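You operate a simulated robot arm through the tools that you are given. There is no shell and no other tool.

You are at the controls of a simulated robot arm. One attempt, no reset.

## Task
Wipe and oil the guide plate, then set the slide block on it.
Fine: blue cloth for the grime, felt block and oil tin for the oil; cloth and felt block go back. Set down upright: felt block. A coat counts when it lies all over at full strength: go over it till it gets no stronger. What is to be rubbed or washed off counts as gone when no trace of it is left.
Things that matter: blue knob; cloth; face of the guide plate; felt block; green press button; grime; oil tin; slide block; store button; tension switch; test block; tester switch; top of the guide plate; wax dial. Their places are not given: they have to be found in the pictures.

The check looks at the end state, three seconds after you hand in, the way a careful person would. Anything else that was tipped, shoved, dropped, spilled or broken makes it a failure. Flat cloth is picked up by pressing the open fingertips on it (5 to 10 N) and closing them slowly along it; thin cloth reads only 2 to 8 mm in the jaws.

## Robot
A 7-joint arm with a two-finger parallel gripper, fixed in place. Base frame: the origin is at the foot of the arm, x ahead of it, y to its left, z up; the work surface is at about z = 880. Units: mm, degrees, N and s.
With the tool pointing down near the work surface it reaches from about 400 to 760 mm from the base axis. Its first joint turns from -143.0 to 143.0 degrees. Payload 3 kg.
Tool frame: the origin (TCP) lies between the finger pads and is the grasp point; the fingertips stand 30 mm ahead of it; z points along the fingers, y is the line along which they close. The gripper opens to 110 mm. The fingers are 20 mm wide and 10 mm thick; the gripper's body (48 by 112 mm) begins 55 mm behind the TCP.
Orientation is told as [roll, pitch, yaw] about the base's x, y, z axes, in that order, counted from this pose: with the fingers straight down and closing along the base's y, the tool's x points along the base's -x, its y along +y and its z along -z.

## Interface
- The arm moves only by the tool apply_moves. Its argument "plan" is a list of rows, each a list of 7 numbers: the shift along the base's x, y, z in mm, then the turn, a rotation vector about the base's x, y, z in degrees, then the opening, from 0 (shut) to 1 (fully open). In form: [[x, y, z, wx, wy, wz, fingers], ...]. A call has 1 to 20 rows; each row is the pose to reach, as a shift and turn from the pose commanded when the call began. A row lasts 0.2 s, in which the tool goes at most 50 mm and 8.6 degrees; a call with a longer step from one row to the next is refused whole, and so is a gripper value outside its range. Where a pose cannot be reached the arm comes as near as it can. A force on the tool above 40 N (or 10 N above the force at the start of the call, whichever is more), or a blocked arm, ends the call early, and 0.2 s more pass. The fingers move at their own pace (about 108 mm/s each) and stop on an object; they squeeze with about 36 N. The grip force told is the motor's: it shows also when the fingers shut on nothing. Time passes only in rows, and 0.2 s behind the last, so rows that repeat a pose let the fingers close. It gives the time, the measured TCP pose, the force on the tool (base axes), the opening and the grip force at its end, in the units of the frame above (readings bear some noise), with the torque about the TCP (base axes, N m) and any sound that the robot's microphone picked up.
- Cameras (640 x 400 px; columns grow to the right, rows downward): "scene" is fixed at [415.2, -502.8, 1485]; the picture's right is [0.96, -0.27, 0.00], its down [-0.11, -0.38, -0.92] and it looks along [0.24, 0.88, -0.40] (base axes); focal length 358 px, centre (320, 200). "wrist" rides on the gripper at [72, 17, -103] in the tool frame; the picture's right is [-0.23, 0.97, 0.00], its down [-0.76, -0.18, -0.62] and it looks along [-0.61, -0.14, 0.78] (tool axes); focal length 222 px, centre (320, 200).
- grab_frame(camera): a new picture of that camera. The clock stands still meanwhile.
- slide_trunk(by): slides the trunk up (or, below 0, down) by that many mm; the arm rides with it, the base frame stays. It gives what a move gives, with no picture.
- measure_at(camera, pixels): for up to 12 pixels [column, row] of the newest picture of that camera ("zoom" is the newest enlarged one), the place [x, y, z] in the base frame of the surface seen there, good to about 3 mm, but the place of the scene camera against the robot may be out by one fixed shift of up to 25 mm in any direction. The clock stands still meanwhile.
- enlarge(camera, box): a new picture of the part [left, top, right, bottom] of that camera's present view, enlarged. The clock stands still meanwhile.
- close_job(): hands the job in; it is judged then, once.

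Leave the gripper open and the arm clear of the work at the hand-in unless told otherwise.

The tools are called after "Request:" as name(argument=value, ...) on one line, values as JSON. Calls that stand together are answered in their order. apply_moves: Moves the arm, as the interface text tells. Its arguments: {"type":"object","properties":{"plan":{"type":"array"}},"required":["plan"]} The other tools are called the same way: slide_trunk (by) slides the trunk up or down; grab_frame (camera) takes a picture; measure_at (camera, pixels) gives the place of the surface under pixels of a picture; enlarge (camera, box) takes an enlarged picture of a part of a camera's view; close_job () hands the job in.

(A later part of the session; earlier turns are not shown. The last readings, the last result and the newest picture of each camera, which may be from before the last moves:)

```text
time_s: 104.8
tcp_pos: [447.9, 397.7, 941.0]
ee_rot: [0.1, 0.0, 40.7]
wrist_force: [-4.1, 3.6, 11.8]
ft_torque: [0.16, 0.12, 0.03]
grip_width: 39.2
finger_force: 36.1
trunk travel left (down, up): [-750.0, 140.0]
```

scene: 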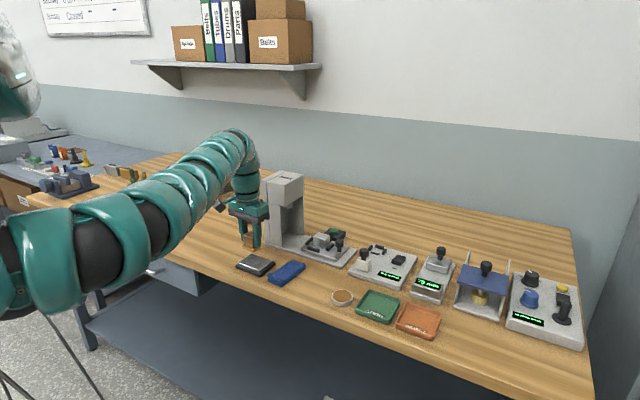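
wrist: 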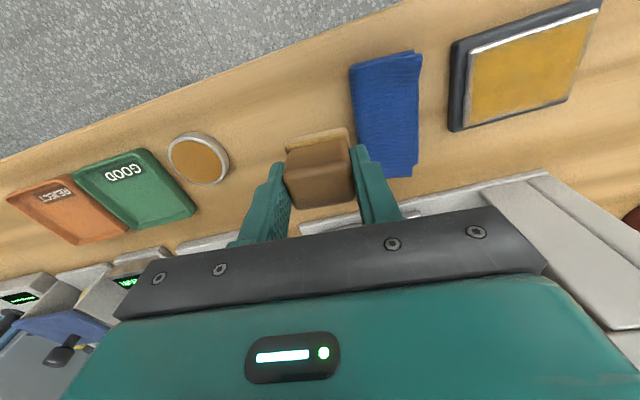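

Lifting aside to inspect again.

Request:
apply_moves(plan=[[0, 0, 15, 0, 0, 0, 0.2], [0, 0, 40, 0, 0, 0, 0.2], [28, -30, 45, 0, 0, 0, 0.2], [56, -60, 45, 0, 0, 0, 0.2], [84, -90, 45, 0, 0, 0, 0.2], [112, -120, 45, 0, 0, 0, 0.2], [112, -120, 45, 0, 0, 0, 0.2]])

Request:
enlarge(camera="scene", box=[220, 235, 300, 285])

Request:
enlarge(camera="wrist", box=[420, 0, 620, 140])

```text
time_s: 106.4
tcp_pos: [562.7, 279.1, 983.8]
ee_rot: [0.0, -0.1, 40.6]
wrist_force: [-0.7, -0.5, -1.0]
ft_torque: [-0.01, 0.0, 0.03]
grip_width: 39.0
finger_force: 36.3
trunk travel left (down, up): [-750.0, 140.0]
```

```text
8.00 times, centred on (260, 260) of scene
```

zoom: 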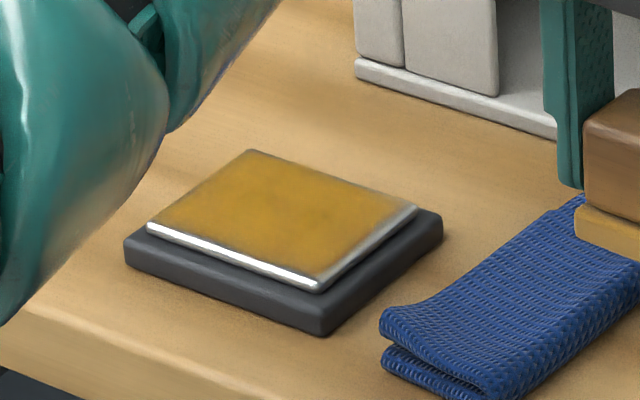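

```text
2.86 times, centred on (520, 70) of wrist
```

zoom: 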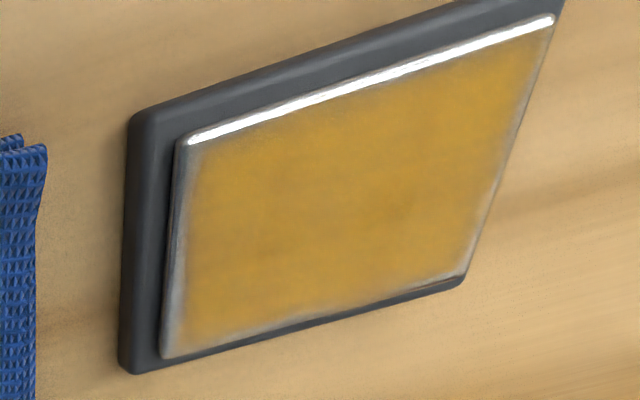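

Let me look closer at the pale left edge and the corners in both cameras.

Request:
enlarge(camera="wrist", box=[450, 20, 530, 130])

Request:
enlarge(camera="scene", box=[234, 250, 278, 275])

```text
3.64 times, centred on (490, 75) of wrist
```

zoom: 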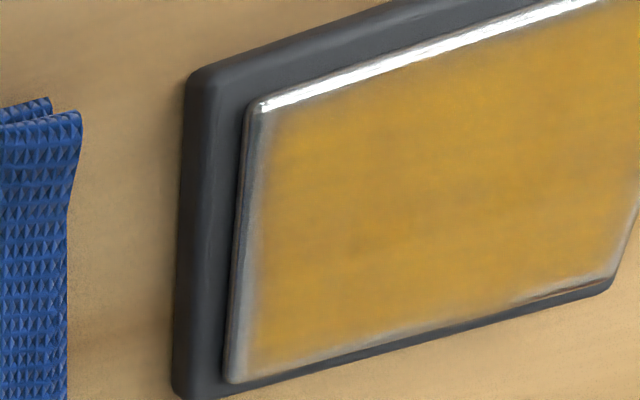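

```text
14.55 times, centred on (256, 262) of scene
```

zoom: 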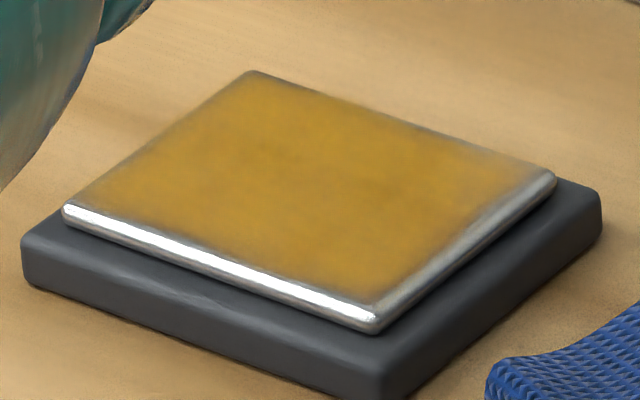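

Only the corner nearest the press/cloth side (C', about (494,384)) is still a bit paler; all edges fade within ~2 mm. One more load, with extra rubbing at the +u end and corners.

Request:
apply_moves(plan=[[28, -30, 0, 0, 0, 0, 0.2], [56, -60, 0, 0, 0, 0, 0.2], [81.5, -91, 0, 0, 0, 0, 0.2], [81.5, -91, -20, 0, 0, 0, 0.2], [81.5, -91, -40, 0, 0, 0, 0.2], [81.5, -91, -44, 0, 0, 0, 0.2], [81.5, -91, -44, 0, 0, 0, 0.2]])

```text
time_s: 108.0
tcp_pos: [644.7, 186.1, 942.3]
ee_rot: [0.0, 0.0, 40.6]
wrist_force: [0.0, 1.2, -1.4]
ft_torque: [0.02, 0.02, 0.0]
grip_width: 38.6
finger_force: 36.0
trunk travel left (down, up): [-750.0, 140.0]
```

Request:
apply_moves(plan=[[0, 0, -3, 0, 0, 0, 0.2], [0, 0, -4.5, 0, 0, 0, 0.2], [0, 0, -4.5, 0, 0, 0, 0.2]])

```text
time_s: 108.8
tcp_pos: [643.7, 186.5, 938.3]
ee_rot: [-0.1, -0.1, 40.6]
wrist_force: [-0.8, 0.5, 1.9]
ft_torque: [0.01, -0.05, -0.06]
grip_width: 39.1
finger_force: 35.8
trunk travel left (down, up): [-750.0, 140.0]
```

Just touching (1.9 N). Pressing 1 mm more, dwelling, then going to the plate.

Request:
apply_moves(plan=[[0, 0, -1, 0, 0, 0, 0.2], [0, 0, -1, 0, 0, 0, 0.2], [0, 0, -1, 0, 0, 0, 0.2], [0, 0, -1, 0, 0, 0, 0.2], [0, 0, -1, 0, 0, 0, 0.2], [0, 0, 20, 0, 0, 0, 0.2], [0, 0, 48, 0, 0, 0, 0.2], [-28, 30, 48, 0, 0, 0, 0.2], [-56, 60, 48, 0, 0, 0, 0.2], [-84, 90, 48, 0, 0, 0, 0.2], [-112, 120, 48, 0, 0, 0, 0.2], [-140, 150, 48, 0, 0, 0, 0.2], [-168, 180, 48, 0, 0, 0, 0.2], [-193, 211, 48, 0, 0, 0, 0.2], [-193, 211, 48, 0, 0, 0, 0.2], [-193, 211, 25, 0, 0, 0, 0.2], [-193, 211, 9, 0, 0, 0, 0.2], [-193, 211, 9, 0, 0, 0, 0.2]])

Request:
enlarge(camera="scene", box=[210, 225, 310, 290])

```text
time_s: 112.6
tcp_pos: [451.0, 398.6, 945.6]
ee_rot: [0.0, 0.0, 40.6]
wrist_force: [0.2, -0.3, 0.9]
ft_torque: [0.0, -0.02, -0.01]
grip_width: 39.0
finger_force: 35.7
trunk travel left (down, up): [-750.0, 140.0]
```

```text
6.15 times, centred on (260, 258) of scene
```

zoom: 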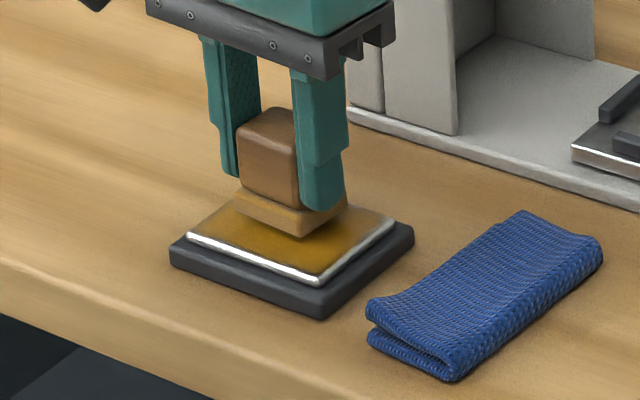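

Request:
apply_moves(plan=[[0, 0, -2.5, 0, 0, 0, 0.2], [0, 0, -4.5, 0, 0, 0, 0.2], [0, 0, -4.5, 0, 0, 0, 0.2]])

```text
time_s: 113.4
tcp_pos: [452.1, 398.1, 942.7]
ee_rot: [0.0, 0.1, 40.6]
wrist_force: [0.2, -0.1, -1.0]
ft_torque: [0.01, 0.0, 0.03]
grip_width: 39.4
finger_force: 35.5
trunk travel left (down, up): [-750.0, 140.0]
```

Request:
apply_moves(plan=[[0, 0, -1, 0, 0, 0, 0.2], [0, 0, -1.6, 0, 0, 0, 0.2], [0, 0, -1.6, 0, 0, 0, 0.2]])

```text
time_s: 114.2
tcp_pos: [451.7, 398.0, 940.9]
ee_rot: [0.0, 0.0, 40.5]
wrist_force: [2.1, -0.8, 9.8]
ft_torque: [-0.02, -0.12, 0.02]
grip_width: 39.2
finger_force: 35.6
trunk travel left (down, up): [-750.0, 140.0]
```

9.8 N. Rubbing with fresh oil first at the paler corner, then all around.

Request:
apply_moves(plan=[[14, -4, -0.2, 0, 0, 0, 0.2], [26, -10, -0.2, 0, 0, 0, 0.2], [32.8, -12.1, -0.2, 0, 0, 0, 0.2], [27.4, -6.3, -0.2, 0, 0, 0, 0.2], [32.8, -12.1, -0.2, 0, 0, 0, 0.2], [26.9, -17.5, -0.2, 0, 0, 0, 0.2], [20.9, -22.8, -0.2, 0, 0, 0, 0.2], [15, -28, -0.2, 0, 0, 0, 0.2], [9, -33.5, -0.2, 0, 0, 0, 0.2], [3.8, -27.8, -0.2, 0, 0, 0, 0.2], [9, -33.5, -0.2, 0, 0, 0, 0.2], [-1.4, -22.1, -0.2, 0, 0, 0, 0.2], [-11.9, -10.7, -0.2, 0, 0, 0, 0.2], [-22.4, 0.7, -0.2, 0, 0, 0, 0.2], [-32.8, 12.1, -0.2, 0, 0, 0, 0.2], [-26.9, 17.5, -0.2, 0, 0, 0, 0.2], [-20.9, 22.8, -0.2, 0, 0, 0, 0.2], [-12.2, 28.1, -0.2, 0, 0, 0, 0.2], [-2, 18, -0.2, 0, 0, 0, 0.2], [9, 9, -0.2, 0, 0, 0, 0.2]])

Request:
apply_moves(plan=[[10, -8, 0, 0, 0, 0, 0.2], [22, -20, 0, 0, 0, 0, 0.2], [10, -28, 0, 0, 0, 0, 0.2], [0, -18, 0, 0, 0, 0, 0.2], [-9, -9, 0, 0, 0, 0, 0.2], [-19, 1, 0, 0, 0, 0, 0.2], [-28, 11, 0, 0, 0, 0, 0.2], [-20, 0, 0, 0, 0, 0, 0.2], [-9, -9, 0, 0, 0, 0, 0.2], [-9, -9, 15, 0, 0, 0, 0.2], [-9, -9, 40, 0, 0, 0, 0.2], [18, -38, 45, 0, 0, 0, 0.2], [46, -68, 45, 0, 0, 0, 0.2], [74, -98, 45, 0, 0, 0, 0.2], [102, -128, 45, 0, 0, 0, 0.2], [102, -128, 45, 0, 0, 0, 0.2]])

Request:
grab_frame(camera="wrist")

Request:
enlarge(camera="wrist", box=[450, 20, 530, 130])

Request:
enlarge(camera="scene", box=[234, 250, 278, 275])

```text
time_s: 118.4
tcp_pos: [457.7, 408.5, 940.5]
ee_rot: [0.1, -0.2, 40.7]
wrist_force: [-5.4, 5.4, 22.1]
ft_torque: [0.26, 0.2, 0.06]
grip_width: 39.1
finger_force: 36.1
trunk travel left (down, up): [-750.0, 140.0]
```

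```text
time_s: 121.8
tcp_pos: [562.1, 277.4, 984.2]
ee_rot: [0.0, 0.0, 40.5]
wrist_force: [0.4, 0.2, -0.8]
ft_torque: [-0.03, 0.01, -0.03]
grip_width: 39.1
finger_force: 35.9
trunk travel left (down, up): [-750.0, 140.0]
```

```text
taken
```

wrist: 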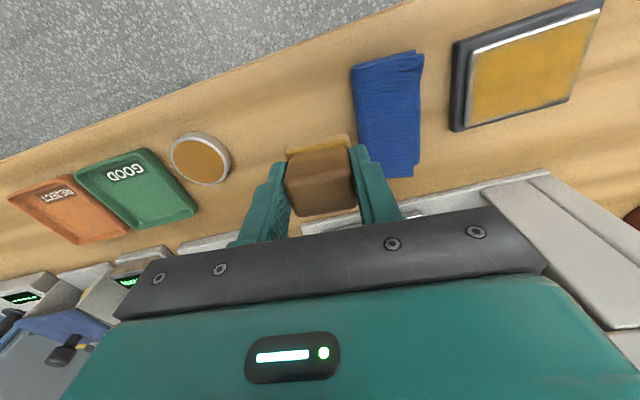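

```text
3.64 times, centred on (490, 75) of wrist
```

zoom: 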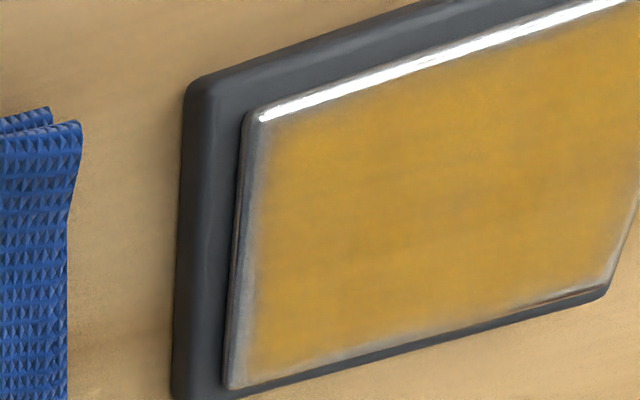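

```text
14.55 times, centred on (256, 262) of scene
```

zoom: 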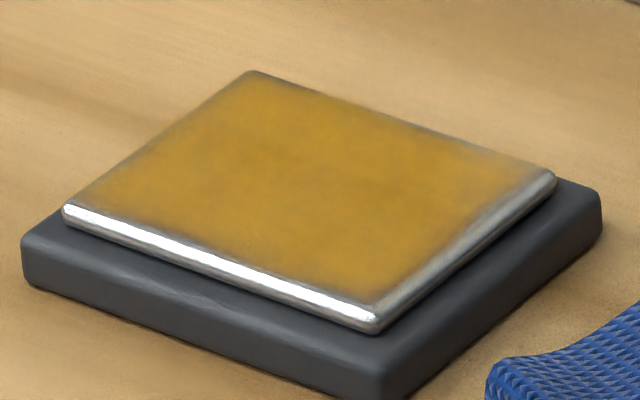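

No change between the last two passes: the coat is full (the remaining edge fade is the bevel). Now returning the felt block to its place at TCP (592,255.4), descending carefully.

Request:
apply_moves(plan=[[15, -11, 0, 0, 0, 0, 0.2], [30, -22, 0, 0, 0, 0, 0.2], [30, -22, -25, 0, 0, 0, 0.2], [30, -22, -48, 0, 0, 0, 0.2], [30, -22, -54, 0, 0, 0, 0.2], [30, -22, -54, 0, 0, 0, 0.2]])

Request:
grab_frame(camera="wrist")

Request:
enlarge(camera="scene", box=[260, 230, 380, 310])

```text
time_s: 123.2
tcp_pos: [592.4, 256.4, 930.6]
ee_rot: [0.0, 0.0, 40.5]
wrist_force: [-0.3, 0.4, -0.4]
ft_torque: [-0.01, -0.01, 0.02]
grip_width: 39.1
finger_force: 36.0
trunk travel left (down, up): [-750.0, 140.0]
```

```text
taken
```

wrist: 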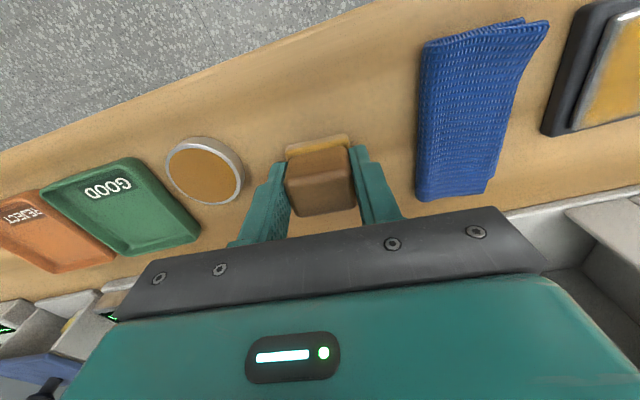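

```text
5.00 times, centred on (320, 270) of scene
```

zoom: 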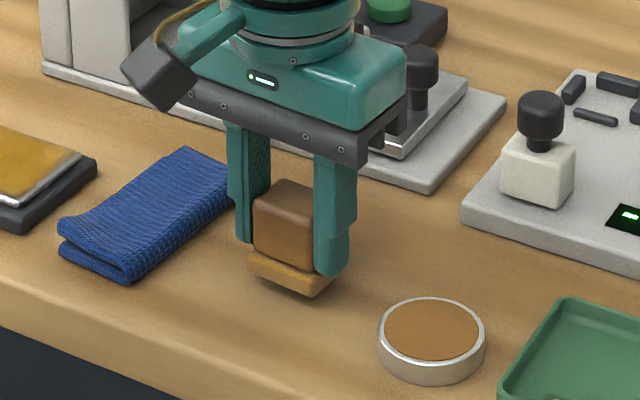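

The block hangs upright. Lowering gently to the bench.

Request:
apply_moves(plan=[[0, 0, -3, 0, 0, 0, 0.2], [0, 0, -6, 0, 0, 0, 0.2], [0, 0, -6, 0, 0, 0, 0.2]])

```text
time_s: 124.0
tcp_pos: [593.0, 255.6, 924.4]
ee_rot: [0.1, 0.0, 40.6]
wrist_force: [-0.4, 0.0, -0.8]
ft_torque: [-0.01, 0.02, 0.0]
grip_width: 38.8
finger_force: 36.5
trunk travel left (down, up): [-750.0, 140.0]
```

Request:
apply_moves(plan=[[0, 0, -1, 0, 0, 0, 0.2], [0, 0, -2, 0, 0, 0, 0.2], [0, 0, -2, 0, 0, 0, 0.2]])

```text
time_s: 124.8
tcp_pos: [592.9, 256.3, 922.5]
ee_rot: [0.0, 0.0, 40.6]
wrist_force: [-1.1, 0.9, 1.4]
ft_torque: [0.05, -0.01, 0.01]
grip_width: 39.2
finger_force: 36.4
trunk travel left (down, up): [-750.0, 140.0]
```

Request:
apply_moves(plan=[[0, 0, -0.6, 0, 0, 0, 0.2], [0, 0, -0.6, 0, 0, 0, 0.2]])

```text
time_s: 125.4
tcp_pos: [591.7, 257.1, 923.0]
ee_rot: [0.0, 0.0, 40.6]
wrist_force: [0.1, -0.4, 1.2]
ft_torque: [0.03, -0.02, -0.01]
grip_width: 38.8
finger_force: 35.7
trunk travel left (down, up): [-750.0, 140.0]
```

Request:
apply_moves(plan=[[0, 0, -0.6, 0, 0, 0, 0.2], [0, 0, -0.6, 0, 0, 0, 0.2]])

```text
time_s: 126.0
tcp_pos: [591.7, 256.7, 921.3]
ee_rot: [0.0, 0.0, 40.6]
wrist_force: [1.0, 1.1, 3.9]
ft_torque: [0.0, -0.06, 0.01]
grip_width: 39.0
finger_force: 36.3
trunk travel left (down, up): [-750.0, 140.0]
```

Resting on the bench (3.9 N). Opening slowly and rising.

Request:
apply_moves(plan=[[0, 0, 0, 0, 0, 0, 0.38], [0, 0, 0, 0, 0, 0, 0.42], [0, 0, 0, 0, 0, 0, 0.52], [0, 0, 0, 0, 0, 0, 0.55], [0, 0, 10, 0, 0, 0, 0.55], [0, 0, 40, 0, 0, 0, 0.55], [0, 0, 80, 0, 0, 0, 0.55], [0, 0, 80, 0, 0, 0, 0.55]])

Request:
grab_frame(camera="wrist")

Request:
enlarge(camera="scene", box=[220, 220, 380, 320])

```text
time_s: 127.8
tcp_pos: [591.4, 258.4, 1003.0]
ee_rot: [0.0, 0.1, 40.5]
wrist_force: [0.3, -0.8, 0.2]
ft_torque: [0.03, 0.02, -0.02]
grip_width: 60.7
finger_force: 0.1
trunk travel left (down, up): [-750.0, 140.0]
```

```text
taken
```

wrist: 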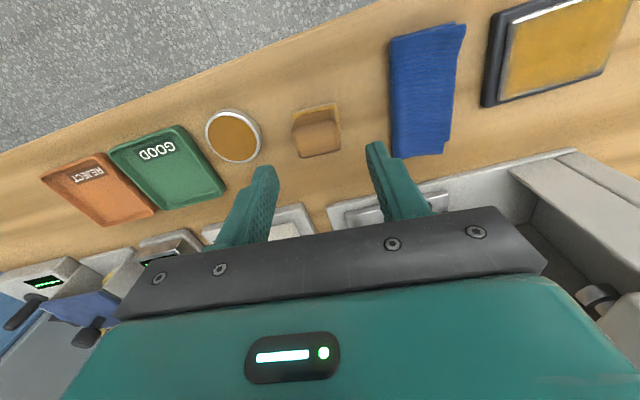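

```text
4.00 times, centred on (300, 270) of scene
```

zoom: 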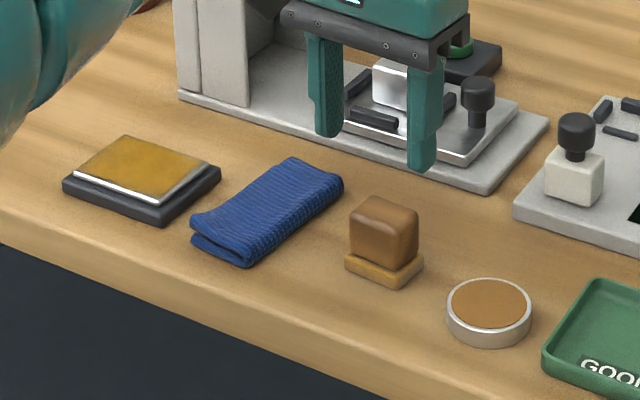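

The felt block stands upright in place. Now the slide block: moving up and over toward (600,375,1085) to view it with the wrist camera.

Request:
apply_moves(plan=[[0, 0, 40, 0, 0, 0, 0.6], [0, 0, 82, 0, 0, 0, 0.7], [3, 40, 82, 0, 0, 0, 0.7], [6, 80, 82, 0, 0, 0, 0.7], [9, 117, 82, 0, 0, 0, 0.7], [9, 117, 82, 0, 0, 0, 0.7]])

Request:
grab_frame(camera="wrist")

Request:
enlarge(camera="wrist", box=[230, 60, 430, 220])

Request:
grab_frame(camera="scene")

```text
time_s: 129.2
tcp_pos: [576.3, 341.2, 1090.8]
ee_rot: [0.0, 0.0, 40.5]
wrist_force: [0.0, 0.6, -0.2]
ft_torque: [-0.03, -0.04, 0.0]
grip_width: 77.2
finger_force: 0.1
out of reach, approached as far as the arm can: row 4, 5, 6
trunk travel left (down, up): [-750.0, 140.0]
```

```text
taken
```

wrist: 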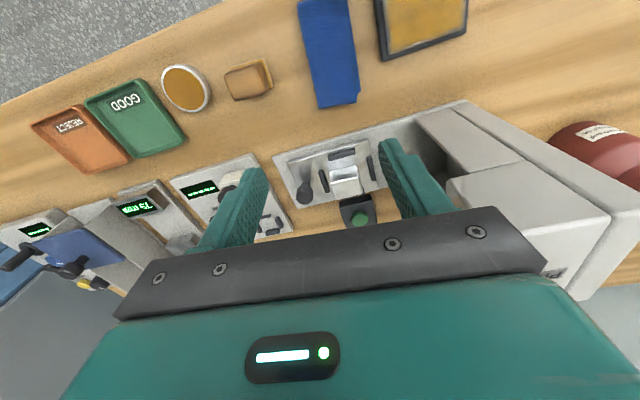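

```text
2.50 times, centred on (330, 140) of wrist
```

zoom: 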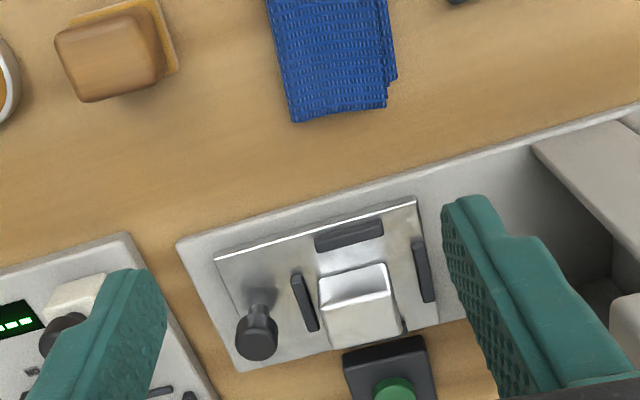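

```text
taken
```

scene: 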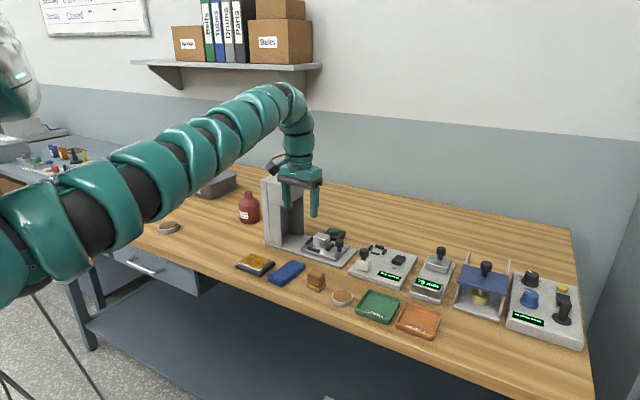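

At this height (r≈670) the arm reached its limit. The block is visible; let me measure its corners, the stops and the knob from here.

Request:
measure_at(camera="zoom", pixels=[[328, 306], [388, 294], [399, 330], [333, 344], [322, 280], [382, 268], [360, 320], [305, 300], [425, 270], [348, 236], [255, 330], [240, 260]])

Request:
measure_at(camera="zoom", pixels=[[327, 298], [386, 288], [330, 310], [390, 298], [396, 326], [336, 338], [395, 390], [360, 355], [418, 205], [300, 275], [318, 325], [215, 255]])

Request:
enlarge(camera="wrist", box=[320, 130, 410, 200])

```text
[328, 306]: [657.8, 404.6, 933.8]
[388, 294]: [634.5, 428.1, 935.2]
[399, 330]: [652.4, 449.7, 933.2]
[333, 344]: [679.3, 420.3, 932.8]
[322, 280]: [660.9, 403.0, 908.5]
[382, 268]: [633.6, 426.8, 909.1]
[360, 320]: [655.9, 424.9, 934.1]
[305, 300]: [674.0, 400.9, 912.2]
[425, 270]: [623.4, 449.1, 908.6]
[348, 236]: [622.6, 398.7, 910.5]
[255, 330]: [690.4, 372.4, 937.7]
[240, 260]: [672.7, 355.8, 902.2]
```

```text
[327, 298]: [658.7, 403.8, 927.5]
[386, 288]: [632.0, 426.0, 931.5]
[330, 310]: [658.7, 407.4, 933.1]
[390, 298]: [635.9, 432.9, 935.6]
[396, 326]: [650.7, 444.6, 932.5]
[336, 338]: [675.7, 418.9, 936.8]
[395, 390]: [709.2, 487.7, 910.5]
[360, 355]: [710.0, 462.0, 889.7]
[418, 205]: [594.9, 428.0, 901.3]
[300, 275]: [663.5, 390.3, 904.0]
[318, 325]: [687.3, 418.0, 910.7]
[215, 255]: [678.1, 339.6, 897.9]
```

```text
5.71 times, centred on (365, 165) of wrist
```

zoom: 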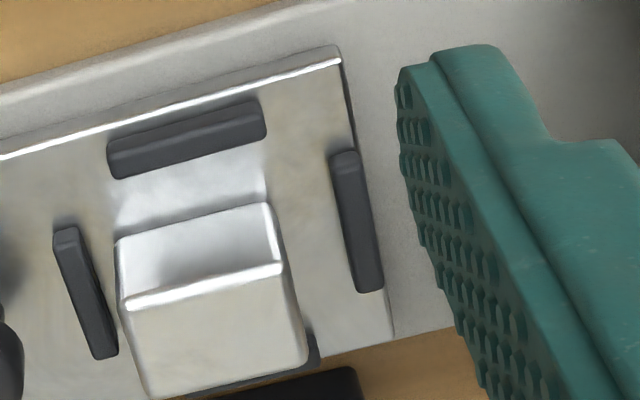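

Block: top centre ≈(656,425.5), about 38x30 mm, sides along ∓47°/43°, top z≈935; stops reach z≈910. Its radius is ≈781 mm, so I must find a reachable pose. First test: lower to z≈1000 and move outward toward it.

Request:
apply_moves(plan=[[0, 0, -40, 0, 0, 0, 0.7], [0, 0, -80, 0, 0, 0, 0.7], [20, 18, -80, 0, 0, 0, 0.7], [40, 36, -80, 0, 0, 0, 0.7], [60, 54, -80, 0, 0, 0, 0.7], [60, 54, -80, 0, 0, 0, 0.7]])

```text
time_s: 130.6
tcp_pos: [576.3, 339.9, 1011.3]
ee_rot: [0.0, -0.1, 40.6]
wrist_force: [0.5, 0.5, 0.2]
ft_torque: [0.04, 0.0, 0.05]
grip_width: 77.1
finger_force: 0.1
out of reach, approached as far as the arm can: row 3, 4, 5, 6
trunk travel left (down, up): [-750.0, 140.0]
```

The limit is the same in x,y at both heights, so it's some joint limit tied to the yaw. I'll turn the tool to yaw ≈ -49.5° (closing along the block's short side) here and try going outward again.

Request:
apply_moves(plan=[[-10, -9, 20, 0, 0, -8.5, 0.7], [-10, -9, 20, 0, 0, -17, 0.7], [-10, -9, 20, 0, 0, -25.5, 0.7], [-10, -9, 20, 0, 0, -34, 0.7], [-10, -9, 20, 0, 0, -42.5, 0.7], [-10, -9, 20, 0, 0, -51, 0.7], [-10, -9, 20, 0, 0, -59.5, 0.7], [-10, -9, 20, 0, 0, -68, 0.7], [-10, -9, 20, 0, 0, -76.5, 0.7], [-10, -9, 20, 0, 0, -85, 0.7], [-10, -9, 20, 0, 0, -90, 0.7], [0, 0, 20, 0, 0, -90, 0.7], [20, 18, 20, 0, 0, -90, 0.7], [40, 36, 20, 0, 0, -90, 0.7], [60, 54, 20, 0, 0, -90, 0.7], [60, 54, 20, 0, 0, -90, 0.7]])

```text
time_s: 134.0
tcp_pos: [578.0, 340.9, 1034.3]
ee_rot: [0.0, 0.0, -49.5]
wrist_force: [0.3, 0.1, 0.2]
ft_torque: [-0.03, -0.01, 0.02]
grip_width: 76.9
finger_force: 0.1
out of reach, approached as far as the arm can: row 12, 13, 14, 15, 16
trunk travel left (down, up): [-750.0, 140.0]
```

Same limit with either yaw. So I'll tilt the tool outward: first turning the yaw back to 40.5° at a slightly retracted position.

Request:
apply_moves(plan=[[-10, -9, 20, 0, 0, 8.5, 0.7], [-20, -18, 20, 0, 0, 17, 0.7], [-20, -18, 20, 0, 0, 25.5, 0.7], [-20, -18, 20, 0, 0, 34, 0.7], [-20, -18, 20, 0, 0, 42.5, 0.7], [-20, -18, 20, 0, 0, 51, 0.7], [-20, -18, 20, 0, 0, 59.5, 0.7], [-20, -18, 20, 0, 0, 68, 0.7], [-20, -18, 20, 0, 0, 76.5, 0.7], [-20, -18, 20, 0, 0, 85, 0.7], [-20, -18, 20, 0, 0, 90, 0.7], [-20, -18, 20, 0, 0, 90, 0.7]])

```text
time_s: 136.6
tcp_pos: [554.9, 326.1, 1052.9]
ee_rot: [0.0, -0.1, 40.7]
wrist_force: [0.2, -0.5, -0.1]
ft_torque: [0.01, 0.02, 0.01]
grip_width: 76.9
finger_force: 0.0
trunk travel left (down, up): [-750.0, 140.0]
```

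Tilting the fingers outward by 25° about the −47.5° axis (TCP held), then trying to move outward along +v.

Request:
apply_moves(plan=[[0, 0, 0, 5.74, -6.26, 0, 0.7], [0, 0, 0, 11.5, -12.5, 0, 0.7], [0, 0, 0, 16.9, -18.4, 0, 0.7], [15, 13, 0, 16.9, -18.4, 0, 0.7], [30, 27, 0, 16.9, -18.4, 0, 0.7], [44, 40, 0, 16.9, -18.4, 0, 0.7], [44, 40, 0, 16.9, -18.4, 0, 0.7]])

Request:
grab_frame(camera="scene")

```text
time_s: 138.2
tcp_pos: [597.8, 364.4, 1054.0]
ee_rot: [1.0, -25.0, 40.4]
wrist_force: [0.1, 0.1, -0.1]
ft_torque: [0.01, -0.03, 0.03]
grip_width: 76.9
finger_force: 0.0
trunk travel left (down, up): [-750.0, 140.0]
```

```text
taken
```

scene: 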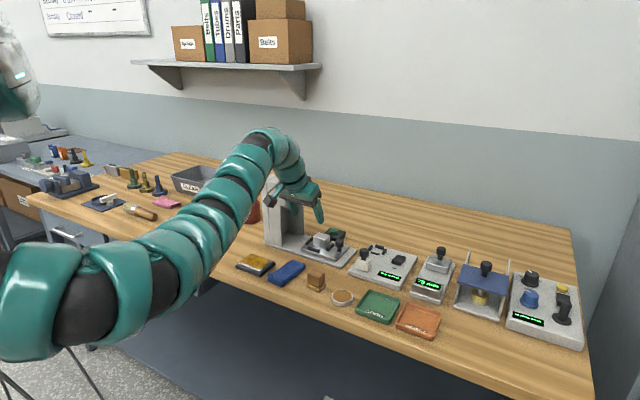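

Tilting works: TCP now at r=700. The arm's shoulder seems lower than its wrist, so lower heights should help. Testing reach to above the block: (646,417) at z≈990.

Request:
apply_moves(plan=[[12, 13, -16, 0, 0, 0, 0.7], [24, 26, -32, 0, 0, 0, 0.7], [36, 39, -48, 0, 0, 0, 0.7], [48, 52.5, -60, 0, 0, 0, 0.7], [48, 52.5, -60, 0, 0, 0, 0.7]])

```text
time_s: 139.4
tcp_pos: [638.4, 410.0, 998.0]
ee_rot: [1.0, -24.9, 40.5]
wrist_force: [-0.7, 0.2, -0.6]
ft_torque: [0.0, -0.01, -0.02]
grip_width: 77.3
finger_force: 0.1
out of reach, approached as far as the arm can: row 4, 5
trunk travel left (down, up): [-750.0, 140.0]
```

Reached (638,410,998), just short by ~10 mm. I'll tilt 8° more (total 33°) and look at the block with the wrist camera from there.

Request:
apply_moves(plan=[[-6, -6, 0, 2.7, -2.95, 0, 0.7], [-6, -6, 0, 5.4, -5.9, 0, 0.7], [0, 0, 0, 5.4, -5.9, 0, 0.7], [5, 4.5, 0, 5.4, -5.9, 0, 0.7], [5, 4.5, 0, 5.4, -5.9, 0, 0.7]])

Request:
grab_frame(camera="wrist")

Request:
grab_frame(camera="scene")

Request:
enlarge(camera="scene", box=[240, 160, 400, 280])

```text
time_s: 140.6
tcp_pos: [644.0, 413.9, 999.4]
ee_rot: [1.3, -32.9, 40.2]
wrist_force: [-0.2, 0.3, 0.1]
ft_torque: [-0.01, -0.06, 0.01]
grip_width: 76.9
finger_force: 0.1
trunk travel left (down, up): [-750.0, 140.0]
```

```text
taken
```

wrist: 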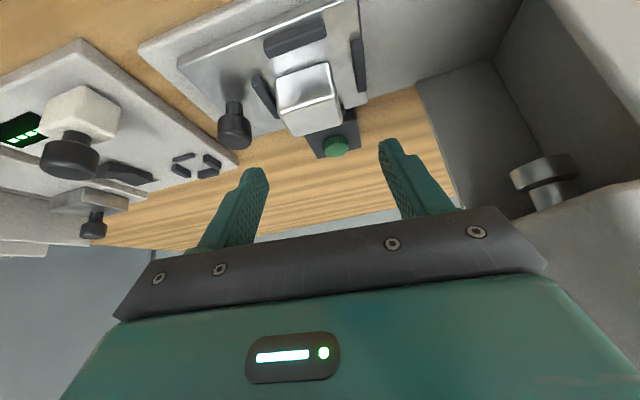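

```text
taken
```

scene: 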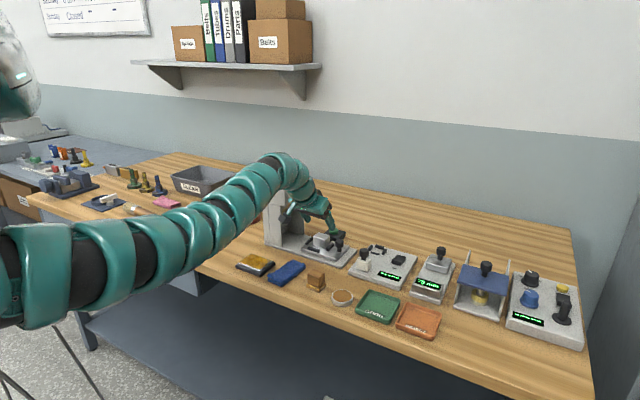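

```text
3.33 times, centred on (320, 220) of scene
```

zoom: 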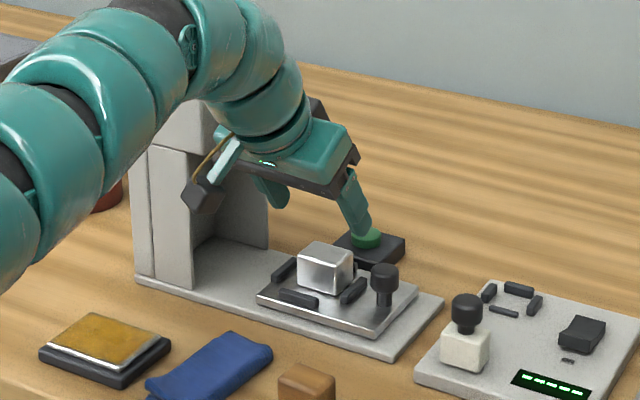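

The tilted tool is at (644,414,999), in reach. The press ram is at right, ~36 mm clear. Measuring the block again from this nearer view.

Request:
enlarge(camera="wrist", box=[220, 20, 400, 170])

Request:
measure_at(camera="wrist", pixels=[[284, 107], [330, 98], [338, 123], [296, 134], [311, 115], [279, 82], [327, 67], [232, 125], [334, 145], [358, 60], [296, 38], [262, 95]])

```text
2.67 times, centred on (310, 95) of wrist
```

zoom: 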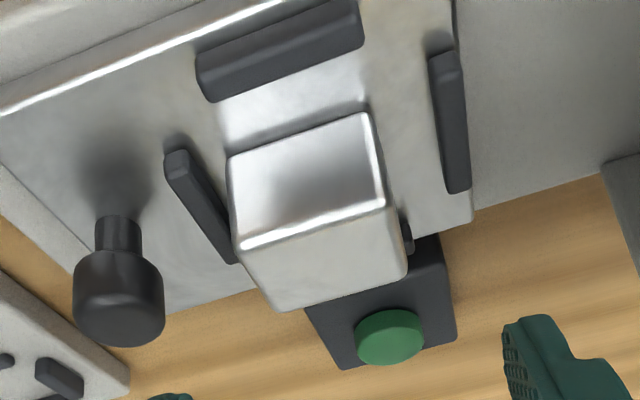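

```text
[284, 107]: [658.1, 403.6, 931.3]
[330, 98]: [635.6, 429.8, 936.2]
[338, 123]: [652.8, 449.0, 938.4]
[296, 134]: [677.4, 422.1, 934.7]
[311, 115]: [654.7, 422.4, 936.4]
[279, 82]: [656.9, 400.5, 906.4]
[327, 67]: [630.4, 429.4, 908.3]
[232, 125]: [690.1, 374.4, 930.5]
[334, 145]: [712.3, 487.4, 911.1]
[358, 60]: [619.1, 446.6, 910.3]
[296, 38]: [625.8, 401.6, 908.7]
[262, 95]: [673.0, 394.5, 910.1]
```

Block centre (656,426), 36–40 mm along the closing direction. Target TCP (644,415,943). Narrowing to 60 mm and descending to z≈962 first.

Request:
apply_moves(plan=[[0, 0.5, -12, 0, 0, 0, 0.6], [0, 1, -25, 0, 0, 0, 0.55], [0, 1, -37, 0, 0, 0, 0.55], [0, 1, -37, 0, 0, 0, 0.55]])

Request:
grab_frame(camera="wrist")

Request:
enlarge(camera="scene", box=[260, 180, 400, 280])

```text
time_s: 141.6
tcp_pos: [646.0, 416.0, 960.5]
ee_rot: [1.2, -33.0, 40.2]
wrist_force: [-0.1, 0.8, -1.3]
ft_torque: [0.04, -0.01, 0.0]
grip_width: 60.1
finger_force: 0.1
trunk travel left (down, up): [-750.0, 140.0]
```

```text
taken
```

wrist: 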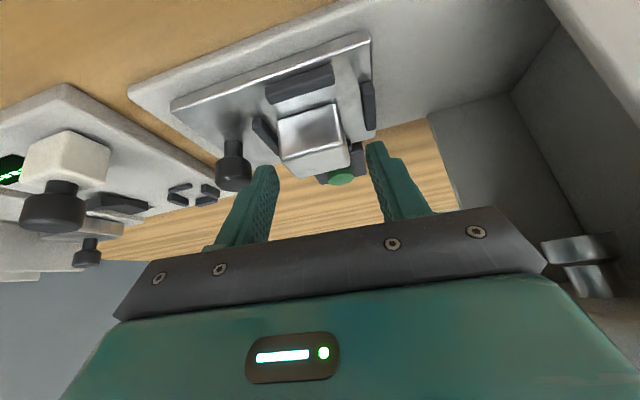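

```text
4.00 times, centred on (330, 230) of scene
```

zoom: 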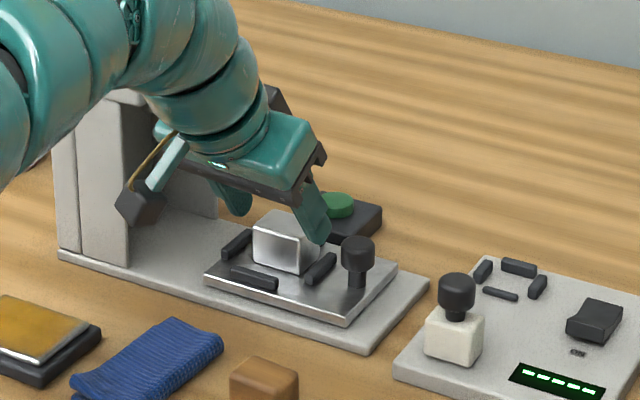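

Fingers straddle the block, knob clear to the left. Lowering another 17 mm to z≈943.

Request:
apply_moves(plan=[[-1, 0, -6, 0, 0, 0, 0.55], [-2, -1, -12, 0, 0, 0, 0.55], [-2, -1, -17, 0, 0, 0, 0.55], [-2, -1, -17, 0, 0, 0, 0.55]])

Request:
grab_frame(camera="wrist")

Request:
enlarge(camera="scene", box=[280, 210, 380, 280])

```text
time_s: 142.6
tcp_pos: [642.8, 414.3, 944.5]
ee_rot: [1.2, -33.1, 40.2]
wrist_force: [0.7, -0.2, 0.2]
ft_torque: [0.03, -0.03, -0.02]
grip_width: 60.5
finger_force: 0.0
trunk travel left (down, up): [-750.0, 140.0]
```

```text
taken
```

wrist: 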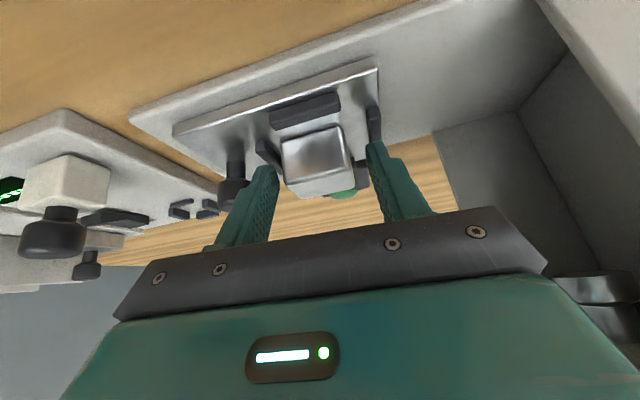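

```text
5.71 times, centred on (330, 245) of scene
```

zoom: 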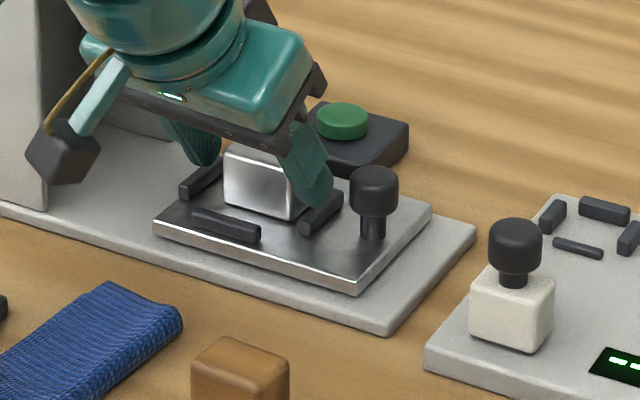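

Fingertips are just above the stops on both sides of the block. Closing slowly.

Request:
apply_moves(plan=[[0, 0, 0, 0, 0, 0, 0.5], [0, 0, 0, 0, 0, 0, 0.46], [0, 0, 0, 0, 0, 0, 0.43], [0, 0, 0, 0, 0, 0, 0.4], [0, 0, 0, 0, 0, 0, 0.37], [0, 0, 0, 0, 0, 0, 0.34], [0, 0, 0, 0, 0, 0, 0.3], [0, 0, 0, 0, 0, 0, 0.25], [0, 0, 0, 0, 0, 0, 0.25]])

Request:
grab_frame(camera="wrist")

Request:
enlarge(camera="scene", box=[280, 210, 380, 280])

```text
time_s: 144.6
tcp_pos: [643.1, 414.5, 945.1]
ee_rot: [1.2, -33.0, 40.2]
wrist_force: [0.5, 0.4, 1.9]
ft_torque: [-0.01, -0.06, 0.0]
grip_width: 43.3
finger_force: 35.8
trunk travel left (down, up): [-750.0, 140.0]
```

```text
taken
```

wrist: 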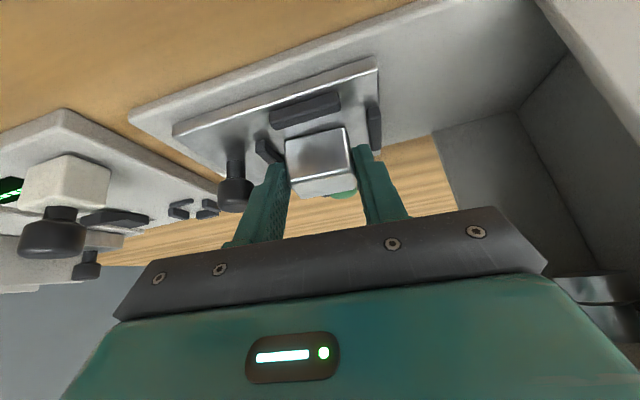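

```text
5.71 times, centred on (330, 245) of scene
```

zoom: 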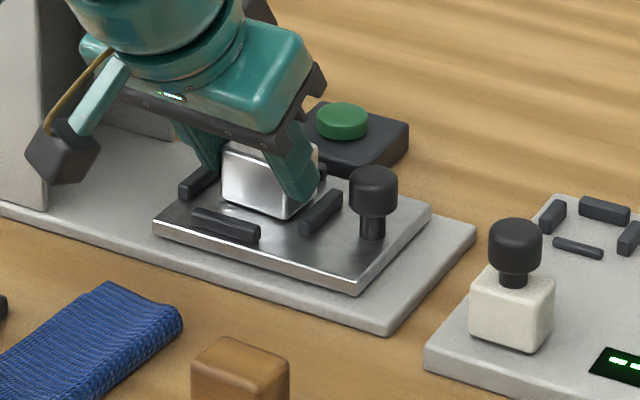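

Gripped at 43.3 mm, 36 N. Lifting 15 mm gently and checking.

Request:
apply_moves(plan=[[0, 0, 3, 0, 0, 0, 0.25], [0, 0, 8, 0, 0, 0, 0.25], [0, 0, 15, 0, 0, 0, 0.25], [0, 0, 15, 0, 0, 0, 0.25]])

Request:
grab_frame(camera="wrist")

Request:
enlarge(camera="scene", box=[280, 210, 380, 280])

```text
time_s: 145.6
tcp_pos: [643.1, 413.7, 958.9]
ee_rot: [1.3, -32.9, 40.3]
wrist_force: [-0.3, -0.7, -0.7]
ft_torque: [-0.01, 0.02, -0.02]
grip_width: 43.2
finger_force: 36.1
trunk travel left (down, up): [-750.0, 140.0]
```

```text
taken
```

wrist: 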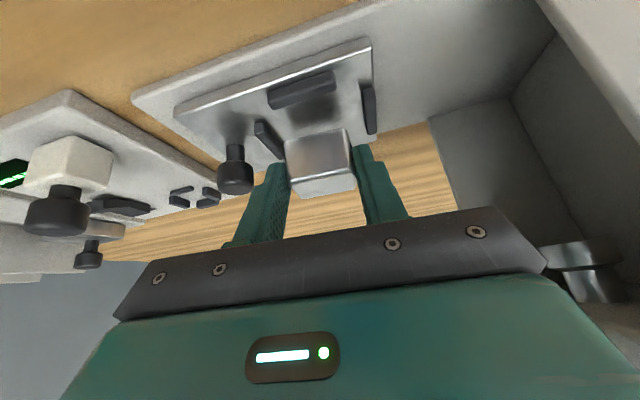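

```text
5.71 times, centred on (330, 245) of scene
```

zoom: 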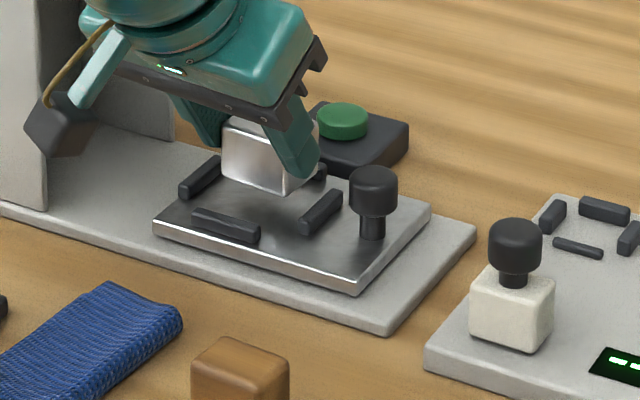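

The block comes up cleanly, upright, with nothing else moving. Raising 50 mm, backing off toward the base and carrying it over to above the plate with the same tilt.

Request:
apply_moves(plan=[[0, 0, 25, 0, 0, 0, 0.25], [0, 0, 51, 0, 0, 0, 0.25], [-15, -13, 51, 0, 0, 0, 0.25], [-40, -36, 51, 0, 0, 0, 0.25], [-65, -42, 51, 0, 0, 0, 0.25], [-95, -39, 51, 0, 0, 0, 0.25], [-125, -36, 51, 0, 0, 0, 0.25], [-155, -33, 51, 0, 0, 0, 0.25], [-185, -30, 51, 0, 0, 0, 0.25], [-205.5, -28.2, 51, 0, 0, 0, 0.25], [-205.5, -28.2, 51, 0, 0, 0, 0.25], [-205.5, -28.2, 51, 0, 0, 0, 0.25]])

Request:
grab_frame(camera="wrist")

Request:
enlarge(camera="scene", box=[200, 200, 340, 290])

```text
time_s: 148.2
tcp_pos: [436.7, 386.8, 1010.2]
ee_rot: [1.4, -33.0, 40.2]
wrist_force: [0.9, -0.6, -1.9]
ft_torque: [-0.03, 0.0, -0.01]
grip_width: 43.3
finger_force: 35.9
trunk travel left (down, up): [-750.0, 140.0]
```

```text
taken
```

wrist: 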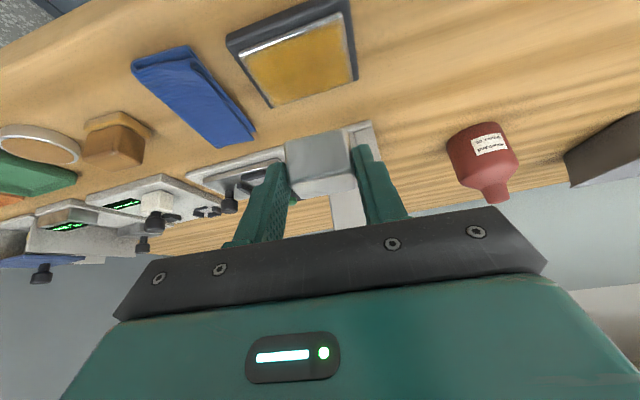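

```text
4.44 times, centred on (270, 245) of scene
```

zoom: 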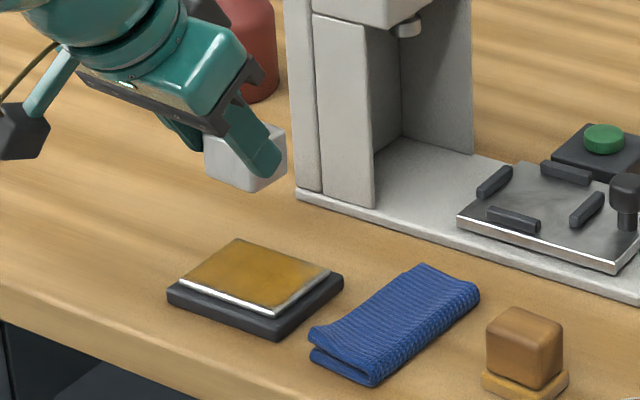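

The block is over the plate, upright. Measuring the face corners once more from here to confirm where to set it.

Request:
measure_at(camera="wrist", pixels=[[247, 62], [342, 20], [353, 76], [272, 103], [300, 62], [290, 145], [340, 140], [348, 170], [300, 180], [232, 48], [350, 8], [250, 140]])

Request:
enlarge(camera="wrist", box=[220, 0, 400, 210])

```text
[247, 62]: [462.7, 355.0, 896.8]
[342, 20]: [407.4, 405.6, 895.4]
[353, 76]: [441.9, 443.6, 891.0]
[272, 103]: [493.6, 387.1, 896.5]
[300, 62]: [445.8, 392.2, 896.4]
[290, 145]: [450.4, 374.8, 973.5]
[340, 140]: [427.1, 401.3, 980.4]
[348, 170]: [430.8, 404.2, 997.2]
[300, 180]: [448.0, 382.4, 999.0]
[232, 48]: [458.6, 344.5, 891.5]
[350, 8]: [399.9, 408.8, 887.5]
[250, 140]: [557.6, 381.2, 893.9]
```

```text
1.90 times, centred on (310, 105) of wrist
```

zoom: 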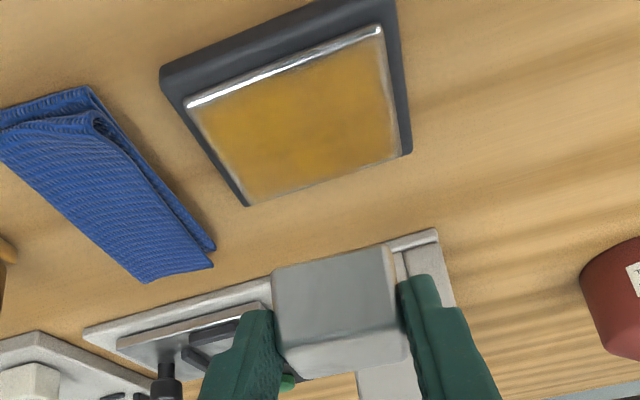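

Checking that the block is level: measuring points over its near face and top.

Request:
measure_at(camera="zoom", pixels=[[282, 285], [385, 262], [284, 305], [390, 285], [286, 325], [394, 303], [300, 365], [400, 343], [350, 352], [330, 290], [335, 315], [320, 368]])

Request:
enlarge(camera="scene", box=[230, 215, 280, 250])

```text
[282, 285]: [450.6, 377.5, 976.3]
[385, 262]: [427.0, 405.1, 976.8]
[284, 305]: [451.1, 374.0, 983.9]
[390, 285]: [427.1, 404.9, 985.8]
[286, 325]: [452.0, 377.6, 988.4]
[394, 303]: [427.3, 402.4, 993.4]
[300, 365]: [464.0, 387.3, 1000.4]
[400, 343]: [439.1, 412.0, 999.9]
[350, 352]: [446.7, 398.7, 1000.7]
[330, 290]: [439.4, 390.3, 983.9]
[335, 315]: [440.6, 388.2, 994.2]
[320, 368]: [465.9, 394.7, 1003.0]
```

```text
11.43 times, centred on (255, 232) of scene
```

zoom: 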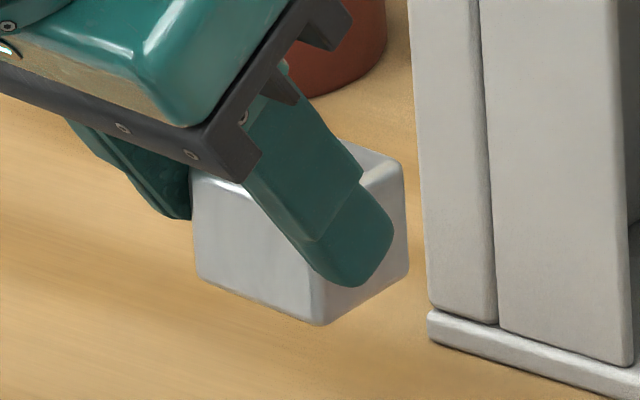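

The block's face is vertical and its top level (z≈1000). It lines up with the face centre within 2 mm. Shifting (+1,-1) and lowering to just above the face.

Request:
apply_moves(plan=[[1, -1, -20, 0, 0, 0, 0.25], [1, -1, -40, 0, 0, 0, 0.25], [1, -1, -55, 0, 0, 0, 0.25], [1, -1, -61, 0, 0, 0, 0.25], [1, -1, -61, 0, 0, 0, 0.25]])

Request:
enlarge(camera="scene", box=[215, 225, 305, 285])

Request:
grab_frame(camera="wrist")

```text
time_s: 149.4
tcp_pos: [439.8, 385.8, 948.6]
ee_rot: [1.3, -33.0, 40.1]
wrist_force: [0.1, 0.0, -1.8]
ft_torque: [-0.01, 0.02, 0.0]
grip_width: 43.6
finger_force: 35.9
trunk travel left (down, up): [-750.0, 140.0]
```

```text
6.67 times, centred on (260, 255) of scene
```

zoom: 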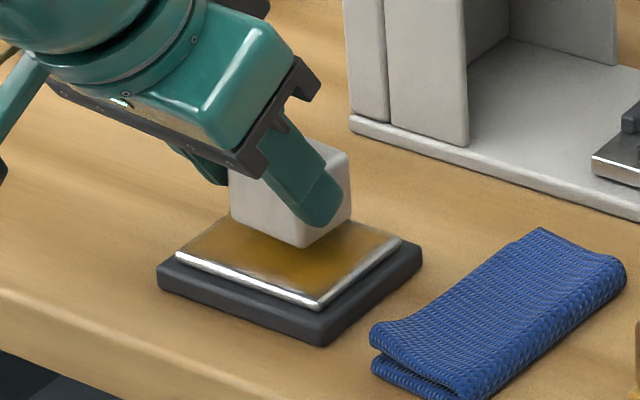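

```text
taken
```

wrist: 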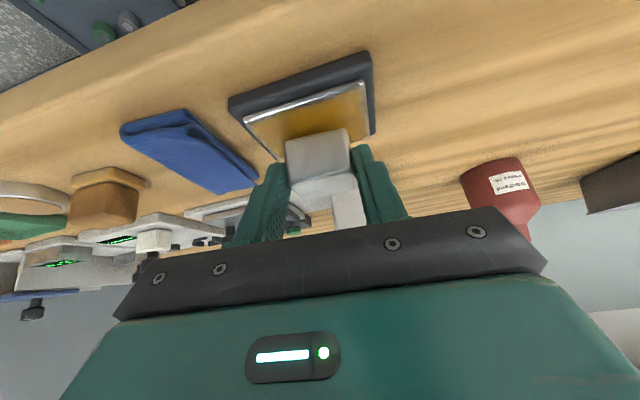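

The block hovers above the middle of the face. Lowering in small steps to contact.

Request:
apply_moves(plan=[[0, 0, -2, 0, 0, 0, 0.25], [0, 0, -4, 0, 0, 0, 0.25], [0, 0, -4, 0, 0, 0, 0.25]])

```text
time_s: 150.2
tcp_pos: [439.2, 385.3, 946.3]
ee_rot: [1.4, -33.1, 40.2]
wrist_force: [0.4, -0.6, -1.1]
ft_torque: [0.02, 0.01, 0.0]
grip_width: 43.2
finger_force: 35.8
trunk travel left (down, up): [-750.0, 140.0]
```

Request:
apply_moves(plan=[[0, 0, -1, 0, 0, 0, 0.25], [0, 0, -1.5, 0, 0, 0, 0.25], [0, 0, -1.5, 0, 0, 0, 0.25]])

```text
time_s: 151.0
tcp_pos: [438.7, 385.1, 943.9]
ee_rot: [1.3, -32.9, 40.1]
wrist_force: [0.6, 0.2, -1.2]
ft_torque: [-0.02, -0.02, -0.02]
grip_width: 43.4
finger_force: 35.8
trunk travel left (down, up): [-750.0, 140.0]
```

Request:
apply_moves(plan=[[0, 0, -0.6, 0, 0, 0, 0.25], [0, 0, -1.2, 0, 0, 0, 0.25], [0, 0, -1.2, 0, 0, 0, 0.25]])

```text
time_s: 151.8
tcp_pos: [438.6, 384.9, 942.9]
ee_rot: [1.3, -33.0, 40.1]
wrist_force: [-0.4, 0.4, -1.2]
ft_torque: [-0.04, 0.01, 0.04]
grip_width: 43.5
finger_force: 36.0
trunk travel left (down, up): [-750.0, 140.0]
```

Request:
apply_moves(plan=[[0, 0, -0.6, 0, 0, 0, 0.25], [0, 0, -1.0, 0, 0, 0, 0.25], [0, 0, -1.0, 0, 0, 0, 0.25]])

```text
time_s: 152.6
tcp_pos: [438.2, 385.1, 942.8]
ee_rot: [1.3, -32.9, 40.2]
wrist_force: [-0.1, -0.7, -1.6]
ft_torque: [-0.07, 0.02, -0.02]
grip_width: 43.2
finger_force: 36.0
trunk travel left (down, up): [-750.0, 140.0]
```

Request:
apply_moves(plan=[[0, 0, -0.6, 0, 0, 0, 0.25], [0, 0, -1.0, 0, 0, 0, 0.25], [0, 0, -1.0, 0, 0, 0, 0.25]])

Request:
enlarge(camera="scene", box=[230, 235, 290, 280])

```text
time_s: 153.4
tcp_pos: [438.4, 384.9, 941.5]
ee_rot: [1.3, -33.1, 40.2]
wrist_force: [0.1, -0.8, -1.3]
ft_torque: [-0.02, 0.04, 0.02]
grip_width: 43.6
finger_force: 35.9
trunk travel left (down, up): [-750.0, 140.0]
```

```text
8.89 times, centred on (260, 258) of scene
```

zoom: 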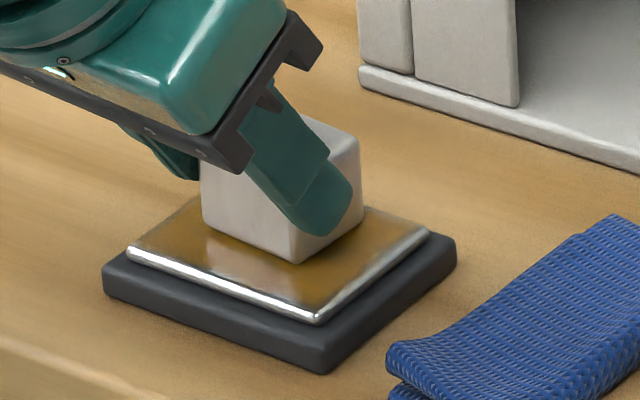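

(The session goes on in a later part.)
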